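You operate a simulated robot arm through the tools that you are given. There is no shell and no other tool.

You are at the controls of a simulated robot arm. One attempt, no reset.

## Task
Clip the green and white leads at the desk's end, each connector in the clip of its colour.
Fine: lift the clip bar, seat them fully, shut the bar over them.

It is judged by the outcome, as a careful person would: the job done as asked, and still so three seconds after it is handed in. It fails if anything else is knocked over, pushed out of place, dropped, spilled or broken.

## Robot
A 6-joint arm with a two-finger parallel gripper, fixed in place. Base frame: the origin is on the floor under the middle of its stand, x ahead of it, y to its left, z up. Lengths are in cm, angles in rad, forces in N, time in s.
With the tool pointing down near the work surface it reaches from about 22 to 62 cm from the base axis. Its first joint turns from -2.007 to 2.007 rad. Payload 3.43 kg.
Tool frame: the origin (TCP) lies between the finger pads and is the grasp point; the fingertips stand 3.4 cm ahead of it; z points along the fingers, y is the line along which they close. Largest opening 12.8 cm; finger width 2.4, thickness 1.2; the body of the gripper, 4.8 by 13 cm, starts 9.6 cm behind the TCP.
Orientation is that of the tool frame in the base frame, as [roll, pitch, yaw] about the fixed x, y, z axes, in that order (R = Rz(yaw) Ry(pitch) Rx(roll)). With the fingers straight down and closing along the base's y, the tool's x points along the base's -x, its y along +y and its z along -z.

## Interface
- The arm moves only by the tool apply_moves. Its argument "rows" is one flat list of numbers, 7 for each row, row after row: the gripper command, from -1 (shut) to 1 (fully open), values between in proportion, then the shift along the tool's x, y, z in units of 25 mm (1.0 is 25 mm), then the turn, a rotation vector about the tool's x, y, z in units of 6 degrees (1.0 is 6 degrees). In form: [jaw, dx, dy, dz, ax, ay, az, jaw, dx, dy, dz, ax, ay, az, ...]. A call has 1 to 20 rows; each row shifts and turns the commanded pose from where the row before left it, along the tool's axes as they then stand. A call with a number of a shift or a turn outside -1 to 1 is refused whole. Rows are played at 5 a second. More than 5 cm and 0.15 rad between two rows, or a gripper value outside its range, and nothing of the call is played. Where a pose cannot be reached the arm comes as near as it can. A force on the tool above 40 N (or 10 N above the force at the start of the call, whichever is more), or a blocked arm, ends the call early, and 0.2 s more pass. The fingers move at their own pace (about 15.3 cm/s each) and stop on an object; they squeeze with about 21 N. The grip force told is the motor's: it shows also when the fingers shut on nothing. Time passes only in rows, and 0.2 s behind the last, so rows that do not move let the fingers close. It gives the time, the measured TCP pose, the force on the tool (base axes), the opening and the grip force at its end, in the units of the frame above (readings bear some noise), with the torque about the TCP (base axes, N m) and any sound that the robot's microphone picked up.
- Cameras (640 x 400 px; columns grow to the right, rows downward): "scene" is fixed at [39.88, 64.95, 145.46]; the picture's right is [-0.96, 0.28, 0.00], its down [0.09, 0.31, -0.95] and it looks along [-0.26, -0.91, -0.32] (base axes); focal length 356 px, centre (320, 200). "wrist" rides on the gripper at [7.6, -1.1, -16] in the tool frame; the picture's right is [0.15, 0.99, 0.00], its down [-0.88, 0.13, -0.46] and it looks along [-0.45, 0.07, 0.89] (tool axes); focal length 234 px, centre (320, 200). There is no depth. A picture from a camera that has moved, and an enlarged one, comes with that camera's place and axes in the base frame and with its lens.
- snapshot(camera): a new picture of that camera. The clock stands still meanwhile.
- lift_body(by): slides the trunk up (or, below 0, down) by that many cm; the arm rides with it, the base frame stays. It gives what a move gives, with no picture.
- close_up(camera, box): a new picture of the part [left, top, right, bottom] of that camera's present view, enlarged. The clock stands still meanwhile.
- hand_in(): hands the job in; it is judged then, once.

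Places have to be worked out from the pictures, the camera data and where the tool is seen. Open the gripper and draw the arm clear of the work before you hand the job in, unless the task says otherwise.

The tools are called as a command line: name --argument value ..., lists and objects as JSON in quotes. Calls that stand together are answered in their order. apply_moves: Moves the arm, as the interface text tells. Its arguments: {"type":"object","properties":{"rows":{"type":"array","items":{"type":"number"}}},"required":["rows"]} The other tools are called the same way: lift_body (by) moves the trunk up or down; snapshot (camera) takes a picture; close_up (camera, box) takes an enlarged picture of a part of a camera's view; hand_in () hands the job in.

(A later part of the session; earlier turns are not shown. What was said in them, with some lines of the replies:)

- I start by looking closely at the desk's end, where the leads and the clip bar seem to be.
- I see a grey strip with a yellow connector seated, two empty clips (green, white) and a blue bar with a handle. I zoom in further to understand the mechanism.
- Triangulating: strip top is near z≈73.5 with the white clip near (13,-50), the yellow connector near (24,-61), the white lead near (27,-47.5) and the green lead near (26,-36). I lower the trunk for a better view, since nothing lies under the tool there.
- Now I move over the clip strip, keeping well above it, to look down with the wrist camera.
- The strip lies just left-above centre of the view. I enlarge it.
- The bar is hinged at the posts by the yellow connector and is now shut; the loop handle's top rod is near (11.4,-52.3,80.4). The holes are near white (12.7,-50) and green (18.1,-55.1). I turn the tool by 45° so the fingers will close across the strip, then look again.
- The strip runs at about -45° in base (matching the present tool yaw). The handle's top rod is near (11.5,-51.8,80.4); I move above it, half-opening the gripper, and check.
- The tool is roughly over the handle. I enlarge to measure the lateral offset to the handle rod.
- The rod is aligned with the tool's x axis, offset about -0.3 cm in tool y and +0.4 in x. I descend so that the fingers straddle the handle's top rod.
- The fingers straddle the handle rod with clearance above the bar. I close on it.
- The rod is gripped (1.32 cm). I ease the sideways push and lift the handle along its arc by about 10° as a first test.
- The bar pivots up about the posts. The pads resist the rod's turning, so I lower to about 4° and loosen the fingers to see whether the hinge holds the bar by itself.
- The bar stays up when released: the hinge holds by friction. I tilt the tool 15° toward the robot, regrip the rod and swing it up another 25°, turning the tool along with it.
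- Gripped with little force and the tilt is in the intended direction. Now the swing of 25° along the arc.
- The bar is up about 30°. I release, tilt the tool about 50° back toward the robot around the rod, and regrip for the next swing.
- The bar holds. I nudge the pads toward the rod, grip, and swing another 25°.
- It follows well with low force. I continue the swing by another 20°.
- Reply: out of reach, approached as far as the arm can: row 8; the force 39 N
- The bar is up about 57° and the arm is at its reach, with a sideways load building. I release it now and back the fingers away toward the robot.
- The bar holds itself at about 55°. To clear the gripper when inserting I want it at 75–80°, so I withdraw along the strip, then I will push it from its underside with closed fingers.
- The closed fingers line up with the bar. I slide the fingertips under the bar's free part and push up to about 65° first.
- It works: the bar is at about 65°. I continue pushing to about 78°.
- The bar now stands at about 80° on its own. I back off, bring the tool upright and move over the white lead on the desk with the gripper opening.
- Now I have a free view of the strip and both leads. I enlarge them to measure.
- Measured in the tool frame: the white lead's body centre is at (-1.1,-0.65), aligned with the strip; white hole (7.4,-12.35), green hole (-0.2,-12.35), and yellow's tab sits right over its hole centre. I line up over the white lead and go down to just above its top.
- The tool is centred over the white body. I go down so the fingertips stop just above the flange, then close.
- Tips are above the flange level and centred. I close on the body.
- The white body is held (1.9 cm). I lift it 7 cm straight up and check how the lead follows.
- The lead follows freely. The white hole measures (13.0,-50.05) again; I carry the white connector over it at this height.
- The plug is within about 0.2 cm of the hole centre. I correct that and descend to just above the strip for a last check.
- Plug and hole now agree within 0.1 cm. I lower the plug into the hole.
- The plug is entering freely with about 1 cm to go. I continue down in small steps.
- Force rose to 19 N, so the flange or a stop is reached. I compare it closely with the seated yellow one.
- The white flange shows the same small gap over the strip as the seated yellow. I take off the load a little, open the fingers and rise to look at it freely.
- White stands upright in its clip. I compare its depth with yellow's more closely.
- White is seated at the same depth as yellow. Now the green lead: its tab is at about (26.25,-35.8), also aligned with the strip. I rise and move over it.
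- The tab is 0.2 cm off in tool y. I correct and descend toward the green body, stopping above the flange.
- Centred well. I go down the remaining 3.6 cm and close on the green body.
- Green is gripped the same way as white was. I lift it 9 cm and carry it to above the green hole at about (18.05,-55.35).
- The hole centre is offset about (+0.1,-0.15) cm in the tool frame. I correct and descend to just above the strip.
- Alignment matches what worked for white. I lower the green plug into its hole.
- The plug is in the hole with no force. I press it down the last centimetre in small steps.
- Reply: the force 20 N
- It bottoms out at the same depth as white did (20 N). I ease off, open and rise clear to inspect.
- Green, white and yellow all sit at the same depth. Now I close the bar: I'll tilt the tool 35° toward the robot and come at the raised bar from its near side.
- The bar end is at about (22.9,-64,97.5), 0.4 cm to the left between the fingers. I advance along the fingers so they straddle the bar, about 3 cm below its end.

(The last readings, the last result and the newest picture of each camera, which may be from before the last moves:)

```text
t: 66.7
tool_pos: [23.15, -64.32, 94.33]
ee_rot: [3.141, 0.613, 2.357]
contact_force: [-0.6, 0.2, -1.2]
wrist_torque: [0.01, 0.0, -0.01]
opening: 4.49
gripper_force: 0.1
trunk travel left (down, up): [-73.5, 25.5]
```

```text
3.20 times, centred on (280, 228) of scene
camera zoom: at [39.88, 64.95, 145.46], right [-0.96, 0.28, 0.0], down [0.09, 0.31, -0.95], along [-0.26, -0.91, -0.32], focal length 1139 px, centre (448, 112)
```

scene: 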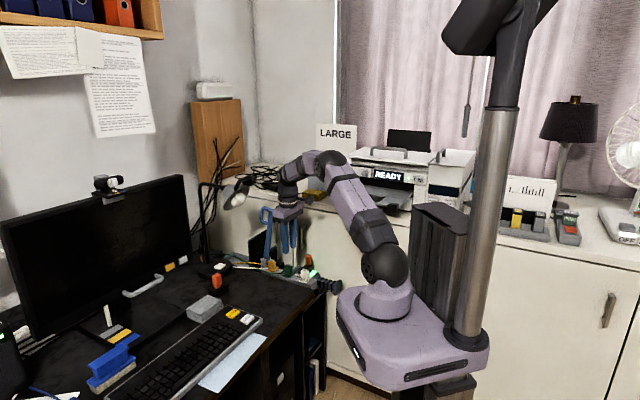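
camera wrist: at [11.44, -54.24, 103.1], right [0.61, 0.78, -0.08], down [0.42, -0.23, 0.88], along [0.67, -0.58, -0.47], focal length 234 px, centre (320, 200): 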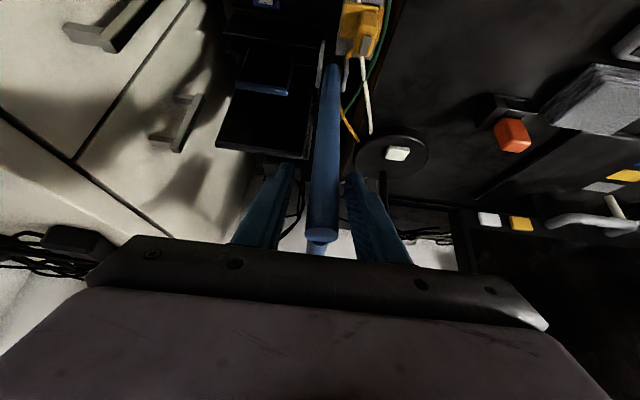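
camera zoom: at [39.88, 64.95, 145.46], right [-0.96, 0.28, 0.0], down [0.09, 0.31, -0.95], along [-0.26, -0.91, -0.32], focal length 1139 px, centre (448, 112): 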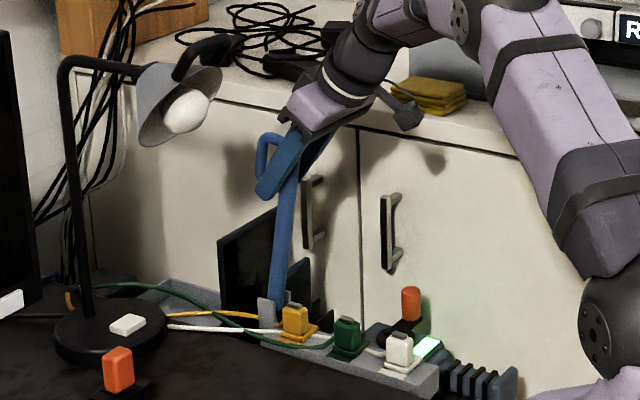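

The bar lies centred between the fingers. I grip it and start swinging it down along its arc, turning the tool with it.

apply_moves --rows '[-1, 0, 0, 0, 0, 0, 0, -1, 0, 0, 0, 0, 0, 0, -1, 0, 0, 0, 0, 0, 0, -1, 0.298, 0, -0.139, 0, -0.417, 0, -1, 0.298, 0, -0.139, 0, -0.417, 0, -1, 0.298, 0, -0.139, 0, -0.417, 0, -1, 0.298, 0, -0.139, 0, -0.417, 0, -1, 0, 0, 0, 0, 0, 0]'

close_up --camera "scene" --box '[215, 165, 345, 290]'

```text
t: 68.5
tool_pos: [20.94, -61.89, 93.45]
ee_rot: [-3.14, 0.784, 2.356]
contact_force: [8.2, 5.1, -2.8]
wrist_torque: [-0.21, -0.22, -0.1]
opening: 2.15
gripper_force: 45.3
trunk travel left (down, up): [-73.5, 25.5]
```

```text
3.20 times, centred on (280, 228) of scene
camera zoom: at [39.88, 64.95, 145.46], right [-0.96, 0.28, 0.0], down [0.09, 0.31, -0.95], along [-0.26, -0.91, -0.32], focal length 1139 px, centre (448, 112)
```

zoom: 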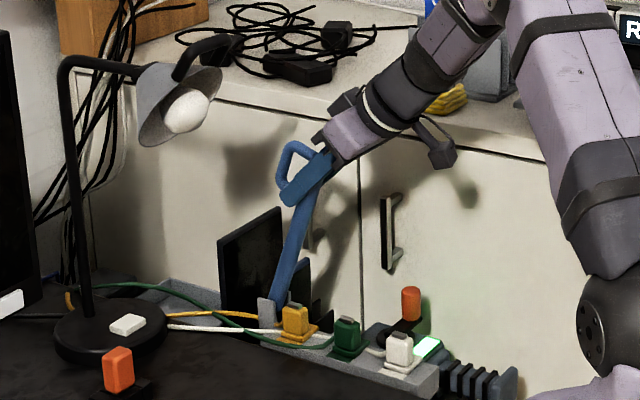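

The bar follows with low force. I continue down another 20°.

apply_moves --rows '[-1, 0.298, 0, -0.139, 0, -0.417, 0, -1, 0.298, 0, -0.139, 0, -0.417, 0, -1, 0.298, 0, -0.139, 0, -0.417, 0, -1, 0.298, 0, -0.139, 0, -0.417, 0, -1, 0.298, 0, -0.139, 0, -0.417, 0, -1, 0.298, 0, -0.139, 0, -0.417, 0, -1, 0.298, 0, -0.139, 0, -0.417, 0, -1, 0.298, 0, -0.139, 0, -0.417, 0, -1, 0, 0, 0, 0, 0, 0]'

close_up --camera "scene" --box '[215, 165, 345, 290]'

```text
t: 70.5
tool_pos: [16.84, -57.92, 90.31]
ee_rot: [-3.139, 1.134, 2.359]
contact_force: [4.3, 11.4, -0.5]
wrist_torque: [0.53, 0.68, 0.04]
opening: 2.15
gripper_force: 44.6
trunk travel left (down, up): [-73.5, 25.5]
```

```text
3.20 times, centred on (280, 228) of scene
camera zoom: at [39.88, 64.95, 145.46], right [-0.96, 0.28, 0.0], down [0.09, 0.31, -0.95], along [-0.26, -0.91, -0.32], focal length 1139 px, centre (448, 112)
```

zoom: 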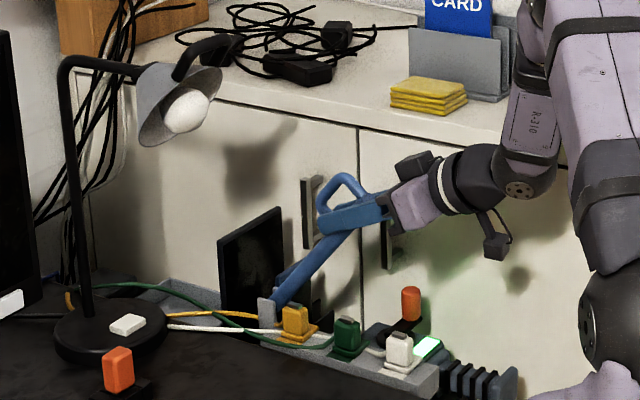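

The bar is down to about 50°. I release it and back the fingers off along their axis, then tilt up to regrip at the handle loop.

apply_moves --rows '[-0.3, 0, 0, 0, 0, 0, 0, -0.3, 0, 0, 0, 0, 0, 0, -0.3, 0, 0, -0.8, 0, 0, 0, -0.3, 0, 0, -0.9, 0, 0, 0, -0.3, 0, 0, -0.9, 0, 0, 0, -0.3, 0, 0, -0.9, 0, 0, 0, -0.3, 0, 0, -0.9, 0, 0, 0, -0.3, 0, 0, 0, 0, 0, 0]'

close_up --camera "scene" --box '[215, 165, 345, 290]'

snapshot --camera "wrist"

```text
t: 72.3
tool_pos: [9.95, -50.96, 94.77]
ee_rot: [3.139, 1.133, 2.356]
contact_force: [0.8, -0.1, -0.2]
wrist_torque: [0.0, -0.01, 0.05]
opening: 4.49
gripper_force: 0.0
trunk travel left (down, up): [-73.5, 25.5]
```

```text
3.20 times, centred on (280, 228) of scene
camera zoom: at [39.88, 64.95, 145.46], right [-0.96, 0.28, 0.0], down [0.09, 0.31, -0.95], along [-0.26, -0.91, -0.32], focal length 1139 px, centre (448, 112)
```

zoom: 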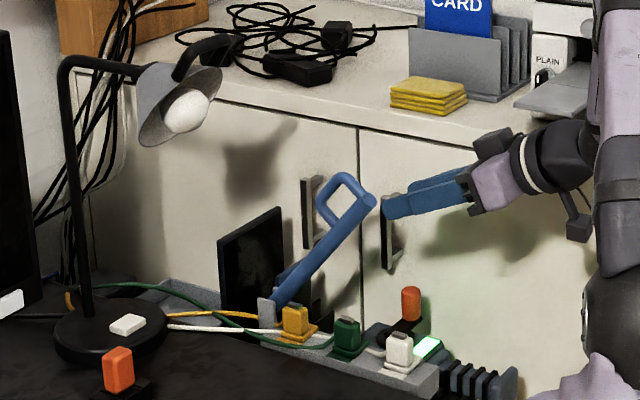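

```text
taken
camera wrist: at [-3.39, -39.16, 94.78], right [0.66, 0.74, -0.13], down [0.06, 0.12, 0.99], along [0.75, -0.66, 0.03], focal length 234 px, centre (320, 200)
```

wrist: 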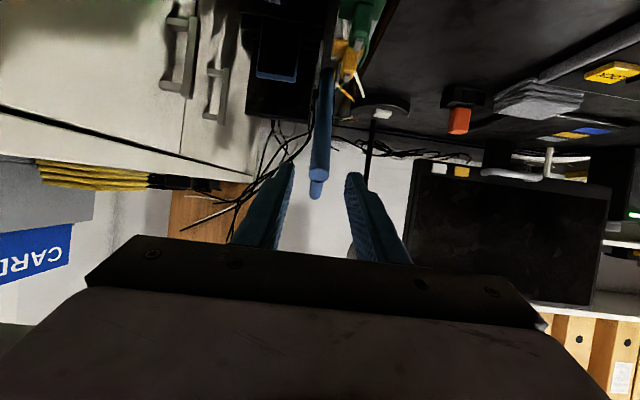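

The bar stays at about 50°. I swing the tool back upright-ish (12° tilt) and slide in over the handle loop with the fingers either side.

apply_moves --rows '[-0.3, 0, 0, 0, 0, 0.981, 0, -0.3, 0, 0, 0, 0, 0.981, 0, -0.3, 0, 0, 0, 0, 0.981, 0, -0.3, 0, 0, 0, 0, 0.981, 0, -0.3, 0, 0, 0, 0, 0.981, 0, -0.3, 0, 0, 0, 0, 0.981, 0, -0.3, 0, 0, 0, 0, 0.981, 0, -0.3, 0, 0, 0, 0, 0.981, 0, -0.3, 0, 0, 0, 0, 0.981, 0, -0.3, -0.6, 0, 0.14, 0, 0, 0, -0.3, -0.79, 0, 0.193, 0, 0, 0, -0.3, -0.79, 0, 0.193, 0, 0, 0, -0.3, -0.79, 0, 0.193, 0, 0, 0, -0.3, -0.79, 0, 0.193, 0, 0, 0, -0.3, -0.79, 0, 0.2, 0, 0, 0, -0.3, 0, 0, 0, 0, 0, 0]'

close_up --camera "scene" --box '[235, 185, 345, 285]'

close_up --camera "wrist" --box '[230, 80, 410, 260]'

```text
t: 75.7
tool_pos: [18.02, -59.17, 94.78]
ee_rot: [3.141, 0.209, 2.357]
contact_force: [0.0, 0.2, -0.5]
wrist_torque: [0.03, -0.03, 0.0]
opening: 4.47
gripper_force: 0.1
trunk travel left (down, up): [-73.5, 25.5]
```

```text
4.00 times, centred on (290, 235) of scene
camera zoom: at [39.88, 64.95, 145.46], right [-0.96, 0.28, 0.0], down [0.09, 0.31, -0.95], along [-0.26, -0.91, -0.32], focal length 1424 px, centre (440, 60)
```

zoom: 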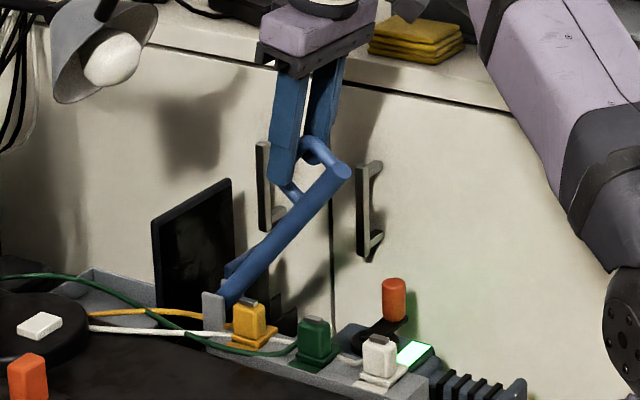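

```text
2.22 times, centred on (320, 170) of wrist
camera zoom: at [9.69, -52.39, 108.88], right [0.6, 0.8, -0.03], down [0.63, -0.45, 0.63], along [0.49, -0.4, -0.78], focal length 520 px, centre (320, 267)
```

zoom: 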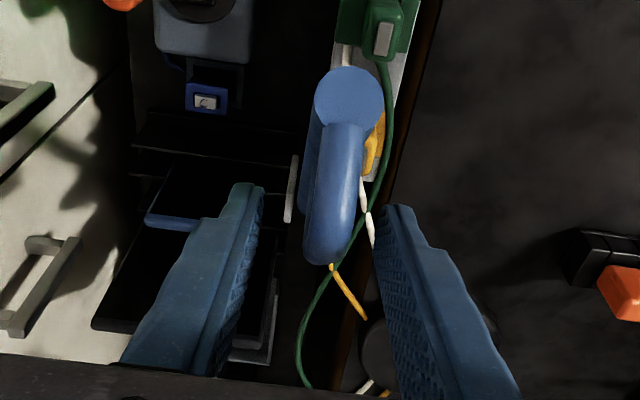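

The loop is between the fingers, about 0.3 cm to the right. I centre, go 0.8 cm deeper and grip.

apply_moves --rows '[-0.3, 0, 0.12, 0.3, 0, 0, 0, -0.6, 0, 0, 0, 0, 0, 0, -1, 0, 0, 0, 0, 0, 0, -1, 0, 0, 0, 0, 0, 0, -1, 0, 0, 0, 0, 0, 0]'

close_up --camera "scene" --box '[235, 185, 345, 285]'

```text
t: 76.9
tool_pos: [18.32, -59.18, 94.14]
ee_rot: [-3.14, 0.211, 2.357]
contact_force: [-4.2, -5.0, -0.1]
wrist_torque: [-0.07, -0.14, 0.09]
opening: 1.35
gripper_force: 45.5
trunk travel left (down, up): [-73.5, 25.5]
```

```text
4.00 times, centred on (290, 235) of scene
camera zoom: at [39.88, 64.95, 145.46], right [-0.96, 0.28, 0.0], down [0.09, 0.31, -0.95], along [-0.26, -0.91, -0.32], focal length 1424 px, centre (440, 60)
```

zoom: 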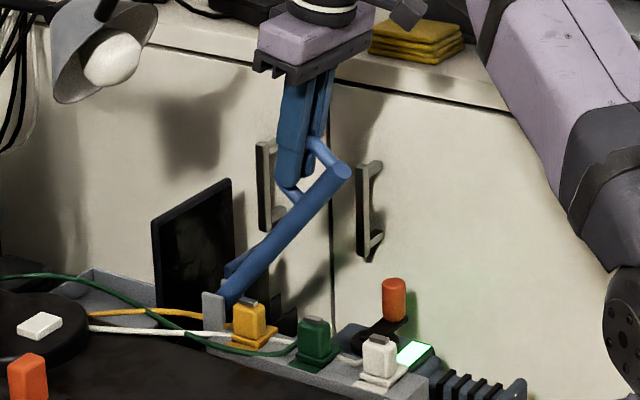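

Gripped. I swing down about 30° with the tool turning along, in two parts.

apply_moves --rows '[-1, 0.349, -0.02, 0.11, 0, -0.417, 0, -1, 0.349, 0, 0.11, 0, -0.417, 0, -1, 0.349, 0, 0.11, 0, -0.417, 0, -1, 0.349, 0, 0.11, 0, -0.417, 0, -1, 0.349, 0, 0.11, 0, -0.417, 0, -1, 0.349, 0, 0.11, 0, -0.417, 0, -1, 0, 0, 0, 0, 0, 0]'

close_up --camera "scene" --box '[235, 185, 345, 285]'

```text
t: 78.5
tool_pos: [15.11, -55.99, 90.7]
ee_rot: [3.141, 0.474, 2.357]
contact_force: [-8.4, -4.2, 3.5]
wrist_torque: [0.04, -0.1, 0.18]
opening: 1.34
gripper_force: 44.6
trunk travel left (down, up): [-73.5, 25.5]
```

```text
4.00 times, centred on (290, 235) of scene
camera zoom: at [39.88, 64.95, 145.46], right [-0.96, 0.28, 0.0], down [0.09, 0.31, -0.95], along [-0.26, -0.91, -0.32], focal length 1424 px, centre (440, 60)
```

zoom: 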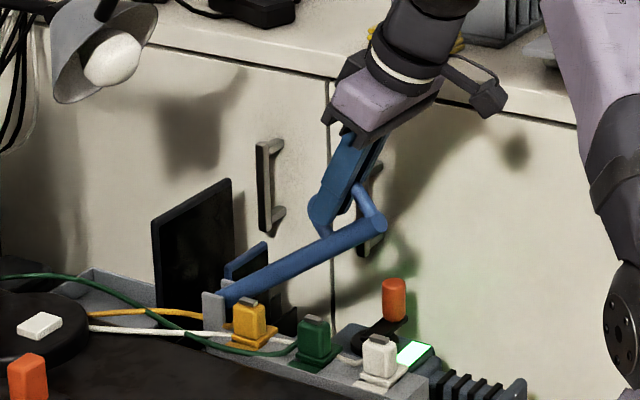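

Smooth. Another 15° down.

apply_moves --rows '[-1, 0.349, 0, 0.11, 0, -0.417, 0, -1, 0.349, 0, 0.11, 0, -0.417, 0, -1, 0.349, 0, 0.11, 0, -0.417, 0, -1, 0.349, 0, 0.11, 0, -0.417, 0, -1, 0.349, 0, 0.11, 0, -0.417, 0, -1, 0.349, 0, 0.11, 0, -0.417, 0, -1, 0, 0, 0, 0, 0, 0]'

close_up --camera "scene" --box '[235, 195, 345, 295]'

```text
t: 80.1
tool_pos: [12.53, -53.57, 86.52]
ee_rot: [-3.141, 0.737, 2.355]
contact_force: [-17.0, 2.8, 8.8]
wrist_torque: [-0.05, -0.06, 0.22]
opening: 1.36
gripper_force: 44.9
trunk travel left (down, up): [-73.5, 25.5]
```

```text
4.00 times, centred on (290, 245) of scene
camera zoom: at [39.88, 64.95, 145.46], right [-0.96, 0.28, 0.0], down [0.09, 0.31, -0.95], along [-0.26, -0.91, -0.32], focal length 1424 px, centre (440, 20)
```

zoom: 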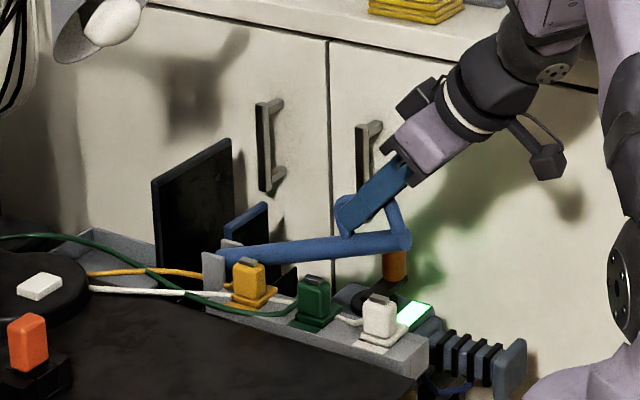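

About 20° left. I open, rotate the tool around the rod to lean outward slightly, and regrip for the last part.

apply_moves --rows '[-0.5, 0, 0, 0, 0, 0, 0, -0.5, 0, 0, 0, 0, 0, 0, -0.5, 0, 0, 0, 0, 0.963, 0, -0.5, 0, 0, 0, 0, 0.963, 0, -0.5, 0, 0, 0, 0, 0.963, 0, -0.5, 0, 0, 0, 0, 0.963, 0, -0.5, 0, 0, 0, 0, 0.963, 0, -0.5, 0, 0, 0, 0, 0.963, 0, -0.5, 0, 0, 0, 0, 0.963, 0, -0.5, 0, 0, 0, 0, 0.963, 0, -0.5, 0, 0, 0, 0, 0.963, 0, -0.5, 0, 0, 0, 0, 0, 0]'

close_up --camera "scene" --box '[255, 215, 345, 295]'

close_up --camera "wrist" --box '[230, 80, 410, 260]'

```text
t: 82.7
tool_pos: [12.83, -53.46, 86.34]
ee_rot: [3.141, -0.176, 2.355]
contact_force: [0.4, 0.3, 0.0]
wrist_torque: [0.0, 0.01, -0.01]
opening: 3.23
gripper_force: 0.0
trunk travel left (down, up): [-73.5, 25.5]
```

```text
5.00 times, centred on (300, 255) of scene
camera zoom: at [39.88, 64.95, 145.46], right [-0.96, 0.28, 0.0], down [0.09, 0.31, -0.95], along [-0.26, -0.91, -0.32], focal length 1780 px, centre (420, -75)
```

zoom: 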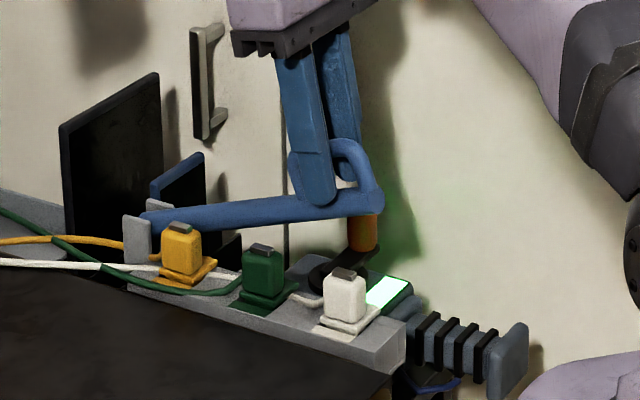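

```text
2.22 times, centred on (320, 170) of wrist
camera zoom: at [8.85, -51.01, 103.62], right [0.6, 0.8, 0.02], down [0.76, -0.58, 0.3], along [0.25, -0.16, -0.96], focal length 520 px, centre (320, 267)
```

zoom: 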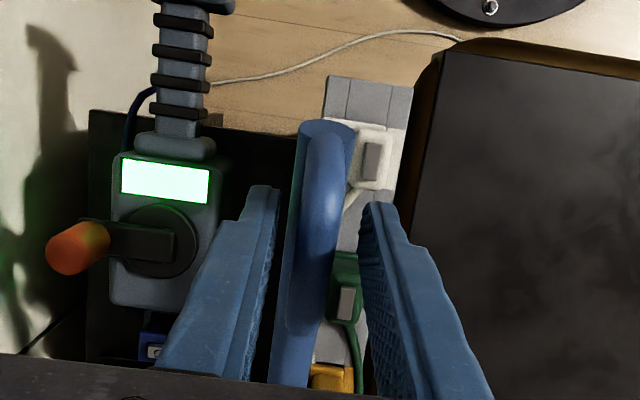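

For the last part I will push from above with closed fingers, since open fingers could touch the white connector. I withdraw above the handle and close the gripper.

apply_moves --rows '[-0.5, 0.023, -0.03, -0.74, 0, 0, 0, -0.5, 0.023, 0, -0.74, 0, 0, 0, -0.5, 0.022, 0, -0.78, 0, 0, 0, -1, 0, 0, 0, 0, 0, 0, -1, 0, 0, 0, 0, 0, 0, -1, 0, 0, 0, 0, 0, 0]'

close_up --camera "scene" --box '[255, 215, 345, 295]'

close_up --camera "wrist" --box '[230, 80, 410, 260]'

```text
t: 84.1
tool_pos: [13.44, -54.19, 92.13]
ee_rot: [-3.141, -0.175, 2.356]
contact_force: [0.7, -0.7, 0.7]
wrist_torque: [0.01, -0.01, -0.01]
opening: 0.0
gripper_force: 21.1
trunk travel left (down, up): [-73.5, 25.5]
```

```text
5.00 times, centred on (300, 255) of scene
camera zoom: at [39.88, 64.95, 145.46], right [-0.96, 0.28, 0.0], down [0.09, 0.31, -0.95], along [-0.26, -0.91, -0.32], focal length 1780 px, centre (420, -75)
```

zoom: 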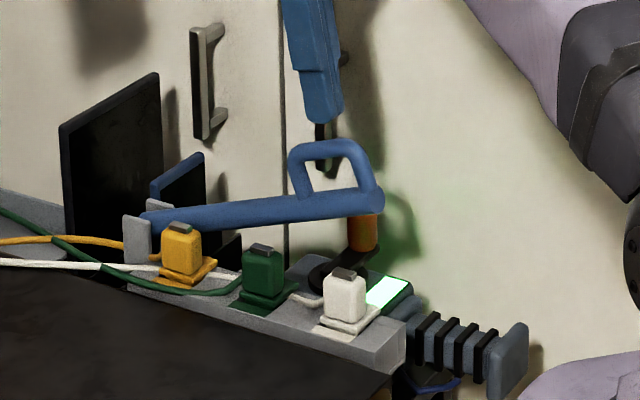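

```text
2.22 times, centred on (320, 170) of wrist
camera zoom: at [9.36, -51.74, 109.29], right [0.6, 0.8, 0.03], down [0.76, -0.58, 0.3], along [0.25, -0.16, -0.95], focal length 520 px, centre (320, 267)
```

zoom: 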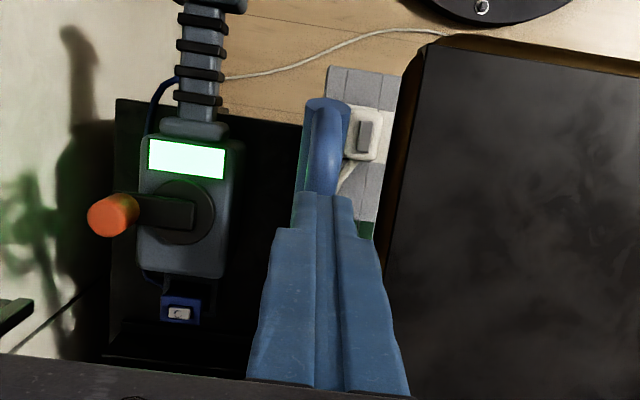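

The fingertips are right above the handle rod with a 1.5 cm gap. I touch down and push it along the arc.

apply_moves --rows '[-1, 0, -0.03, 0.48, 0, 0, 0, -1, 0.198, 0, 0.343, 0, -0.417, 0, -1, 0.198, 0, 0.343, 0, -0.417, 0, -1, 0.198, 0, 0.343, 0, -0.417, 0, -1, 0.198, 0, 0.343, 0, -0.417, 0, -1, 0, 0, 0, 0, 0, 0]'

close_up --camera "scene" --box '[255, 215, 345, 295]'

```text
t: 85.5
tool_pos: [11.49, -52.39, 87.64]
ee_rot: [-3.14, 0.002, 2.357]
contact_force: [0.2, -0.4, 0.6]
wrist_torque: [0.02, 0.03, -0.02]
opening: 0.0
gripper_force: 20.6
trunk travel left (down, up): [-73.5, 25.5]
```

```text
5.00 times, centred on (300, 255) of scene
camera zoom: at [39.88, 64.95, 145.46], right [-0.96, 0.28, 0.0], down [0.09, 0.31, -0.95], along [-0.26, -0.91, -0.32], focal length 1780 px, centre (420, -75)
```

zoom: 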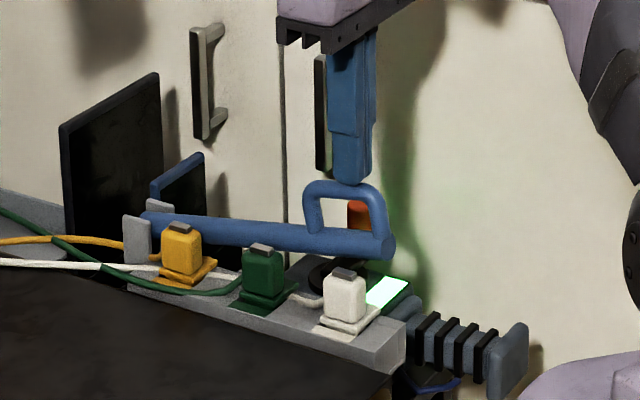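

Nearly there. I keep pushing straight down in smaller steps until it rests on the flanges.

apply_moves --rows '[-1, 0.09, 0, 0.34, 0, 0, 0, -1, 0.07, 0, 0.34, 0, 0, 0, -1, 0.05, 0, 0.3, 0, 0, 0, -1, 0, 0, 0, 0, 0, 0]'

close_up --camera "scene" --box '[255, 225, 345, 295]'

```text
t: 86.5
tool_pos: [11.02, -52.06, 85.25]
ee_rot: [-3.141, -0.002, 2.356]
contact_force: [-0.8, -0.5, 0.4]
wrist_torque: [-0.02, -0.01, 0.01]
opening: 0.0
gripper_force: 20.8
trunk travel left (down, up): [-73.5, 25.5]
```

```text
5.71 times, centred on (300, 260) of scene
camera zoom: at [39.88, 64.95, 145.46], right [-0.96, 0.28, 0.0], down [0.09, 0.31, -0.95], along [-0.26, -0.91, -0.32], focal length 2034 px, centre (434, -143)
```

zoom: 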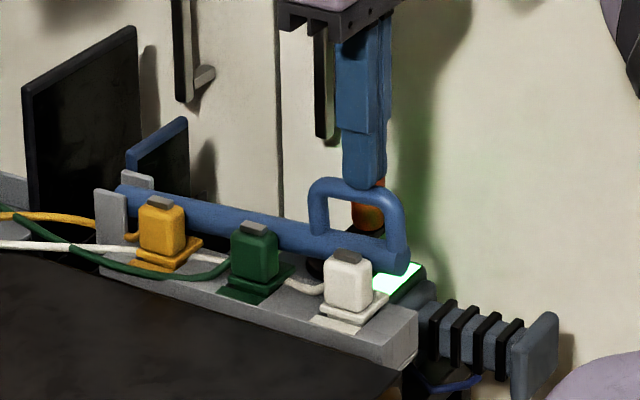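

About 4° remain. I continue in small steps.

apply_moves --rows '[-1, 0.02, 0, 0.16, 0, 0, 0, -1, 0.02, 0, 0.16, 0, 0, 0, -1, 0, 0, 0.1, 0, 0, 0, -1, 0, 0, 0.08, 0, 0, 0, -1, 0, 0, 0, 0, 0, 0]'

close_up --camera "scene" --box '[255, 225, 345, 295]'

```text
t: 87.7
tool_pos: [11.13, -51.96, 83.89]
ee_rot: [-3.141, 0.0, 2.357]
contact_force: [-0.2, -0.6, -0.5]
wrist_torque: [0.01, 0.0, 0.02]
opening: 0.0
gripper_force: 20.4
trunk travel left (down, up): [-73.5, 25.5]
```

```text
5.71 times, centred on (300, 260) of scene
camera zoom: at [39.88, 64.95, 145.46], right [-0.96, 0.28, 0.0], down [0.09, 0.31, -0.95], along [-0.26, -0.91, -0.32], focal length 2034 px, centre (434, -143)
```

zoom: 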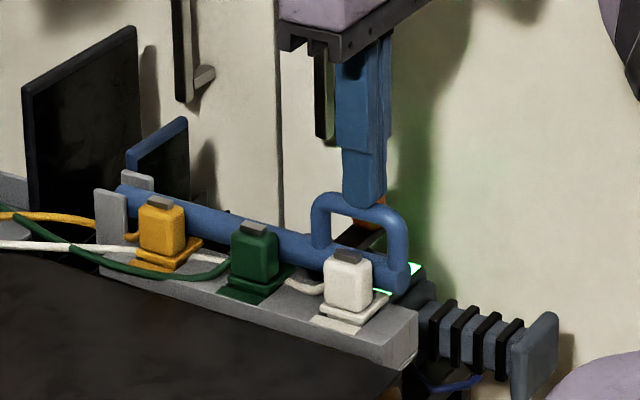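

Close to the shut position seen at the start (bar end at row ~284, now ~278). I continue gently until I feel contact.

apply_moves --rows '[-1, 0, 0, 0.08, 0, 0, 0, -1, 0, 0, 0.08, 0, 0, 0, -1, 0, 0, 0.06, 0, 0, 0, -1, 0, 0, 0, 0, 0, 0]'

close_up --camera "scene" --box '[255, 225, 345, 295]'

```text
t: 88.7
tool_pos: [11.0, -51.81, 83.65]
ee_rot: [-3.14, 0.004, 2.356]
contact_force: [3.2, 6.4, 20.8]
wrist_torque: [0.44, 0.09, -0.04]
opening: 0.0
gripper_force: 21.4
trunk travel left (down, up): [-73.5, 25.5]
```

```text
5.71 times, centred on (300, 260) of scene
camera zoom: at [39.88, 64.95, 145.46], right [-0.96, 0.28, 0.0], down [0.09, 0.31, -0.95], along [-0.26, -0.91, -0.32], focal length 2034 px, centre (434, -143)
```

zoom: 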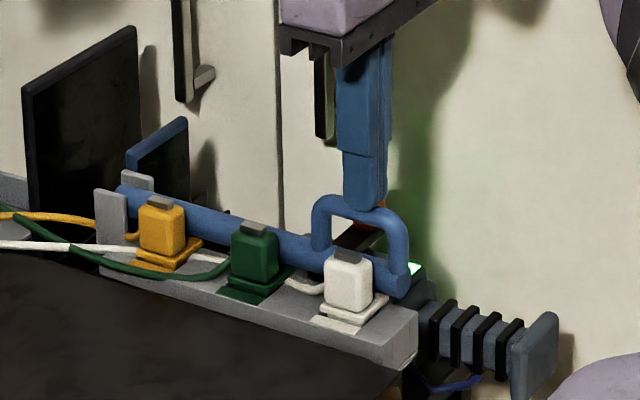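

Contact at 21 N with the bar at its original shut level. I lift off and compare with the first picture using the same crop.

apply_moves --rows '[-1, 0, 0, -0.4, 0, 0, 0, -1, 0, 0, -0.8, 0, 0, 0, -1, 0, 0, -0.9, 0, 0, 0, -1, 0, 0, -0.9, 0, 0, 0, -1, 0, 0, 0, 0, 0, 0]'

close_up --camera "scene" --box '[255, 245, 345, 301]'

close_up --camera "wrist" --box '[230, 80, 410, 260]'

```text
t: 89.9
tool_pos: [10.89, -51.99, 90.87]
ee_rot: [3.141, 0.002, 2.357]
contact_force: [0.0, 0.8, 0.3]
wrist_torque: [0.02, 0.01, 0.01]
opening: 0.0
gripper_force: 21.3
trunk travel left (down, up): [-73.5, 25.5]
```

```text
7.11 times, centred on (300, 273) of scene
camera zoom: at [39.88, 64.95, 145.46], right [-0.96, 0.28, 0.0], down [0.09, 0.31, -0.95], along [-0.26, -0.91, -0.32], focal length 2531 px, centre (462, -319)
```

zoom: 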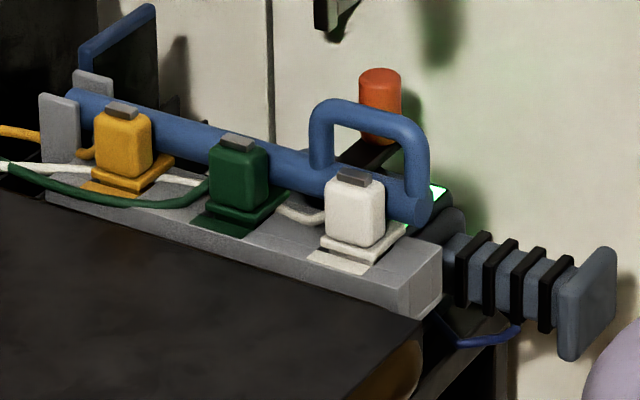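

```text
2.22 times, centred on (320, 170) of wrist
camera zoom: at [4.79, -47.41, 106.92], right [0.6, 0.8, 0.0], down [0.71, -0.53, 0.46], along [0.37, -0.27, -0.89], focal length 520 px, centre (320, 267)
```

zoom: 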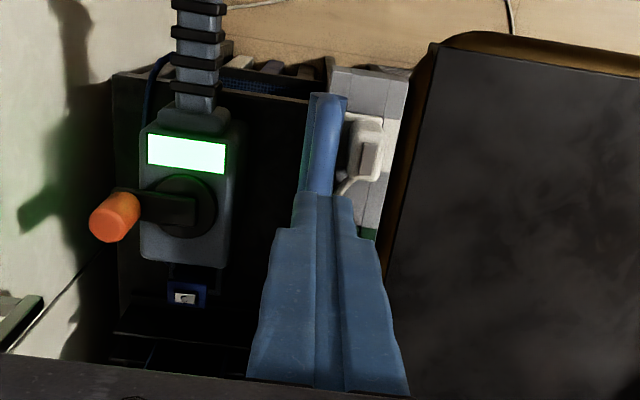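

The picture matches the initial shut bar exactly, now with green and white seated under it next to yellow. I raise the arm, move it clear and open the gripper.

apply_moves --rows '[-1, 0, 0, -1, 0, 0, 0, -1, 0, 0, -1, 0, 0, 0, -1, 0, 0, -1, 0, 0, 0, -1, 0, 0, -1, 0, 0, 0, 0, 0.8, 0, -0.6, 0, 0, 0, 1, 0.9, 0, 0, 0, 0, 0, 1, 0.9, 0, 0, 0, 0, 0, 1, 0.9, 0, 0, 0, 0, 0, 1, 0.6, 0, 0, 0, 0, 0, 1, 0, 0, 0, 0, 0, 0, 1, 0, 0, 0, 0, 0, 0]'

snapshot --camera "scene"

close_up --camera "scene" --box '[255, 245, 345, 301]'

snapshot --camera "wrist"

```text
t: 92.3
tool_pos: [3.66, -44.69, 102.25]
ee_rot: [-3.14, -0.002, 2.356]
contact_force: [0.0, 0.2, 0.3]
wrist_torque: [0.0, -0.02, 0.0]
opening: 12.8
gripper_force: 0.0
trunk travel left (down, up): [-73.5, 25.5]
```

```text
taken
```

scene: 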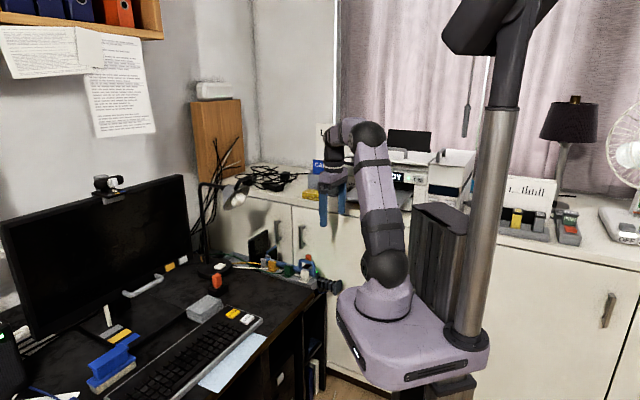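

```text
7.11 times, centred on (300, 273) of scene
camera zoom: at [39.88, 64.95, 145.46], right [-0.96, 0.28, 0.0], down [0.09, 0.31, -0.95], along [-0.26, -0.91, -0.32], focal length 2531 px, centre (462, -319)
```

zoom: 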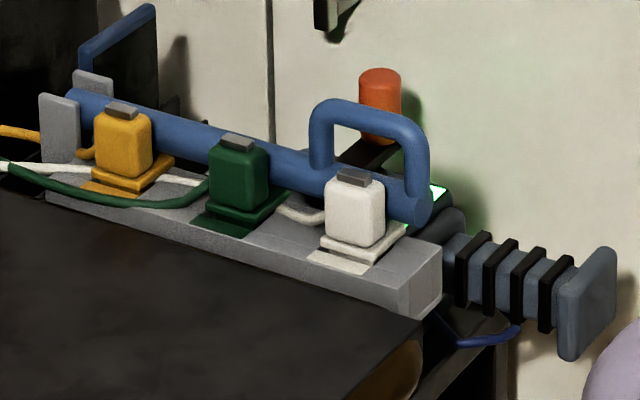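

```text
taken
camera wrist: at [-2.43, -40.11, 118.43], right [0.6, 0.8, 0.0], down [0.71, -0.53, 0.46], along [0.37, -0.27, -0.89], focal length 234 px, centre (320, 200)
```

wrist: 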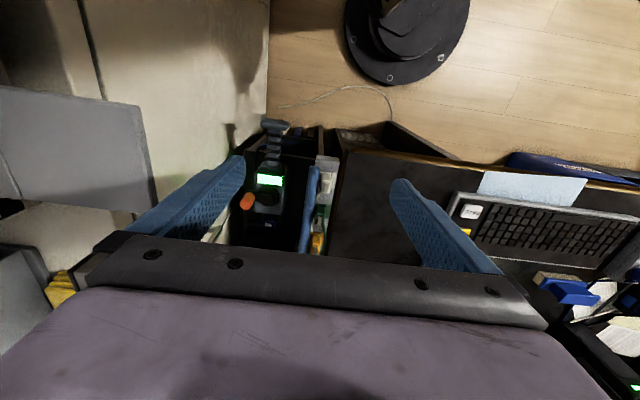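

The arm is clear. One last enlarged check that both connectors sit flush under the bar.

close_up --camera "scene" --box '[264, 255, 318, 288]'

close_up --camera "wrist" --box '[290, 140, 350, 260]'

```text
11.85 times, centred on (291, 272) of scene
camera zoom: at [39.88, 64.95, 145.46], right [-0.96, 0.28, 0.0], down [0.09, 0.31, -0.95], along [-0.26, -0.91, -0.32], focal length 4219 px, centre (664, -647)
```

zoom: 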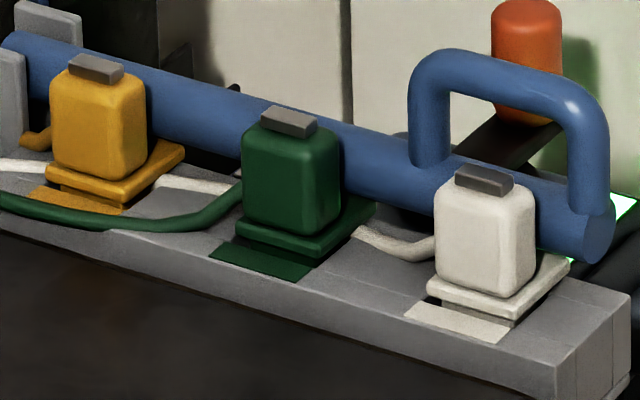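

```text
3.33 times, centred on (320, 200) of wrist
camera zoom: at [-2.43, -40.11, 118.43], right [0.6, 0.8, 0.0], down [0.71, -0.53, 0.46], along [0.37, -0.27, -0.89], focal length 781 px, centre (320, 200)
```

zoom: 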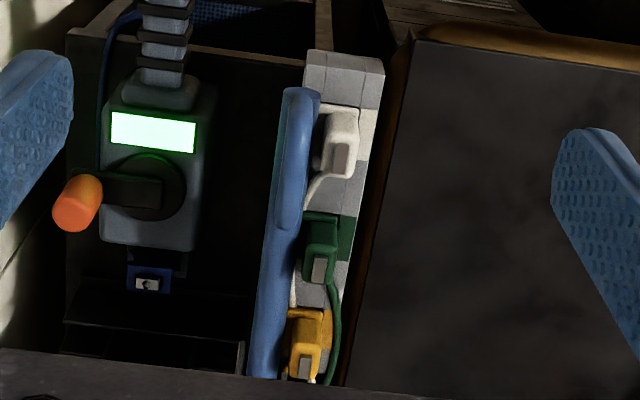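

Green and white sit in the clips of their own colour, as deep as yellow, and the bar is shut over all three flanges. Nothing else appears disturbed, and the gripper is open and clear. I hand it in.

hand_in

```text
The job is handed in.
```

The green and white leads are in the clips of their own colour. Both are pressed down as deep as the yellow connector that was already there.

- **Bar:** I lifted the clip bar, and its hinge held it up by friction while I seated the leads. I then pushed it shut over all three connectors. In the last picture it is back where it started.
- **Seating:** each connector stopped firmly at about 20 N, at the same depth. I heard no click from either connector or the bar.
- **Surroundings:** nothing else looked moved or knocked over. The gripper was open and clear of the work when I handed in.
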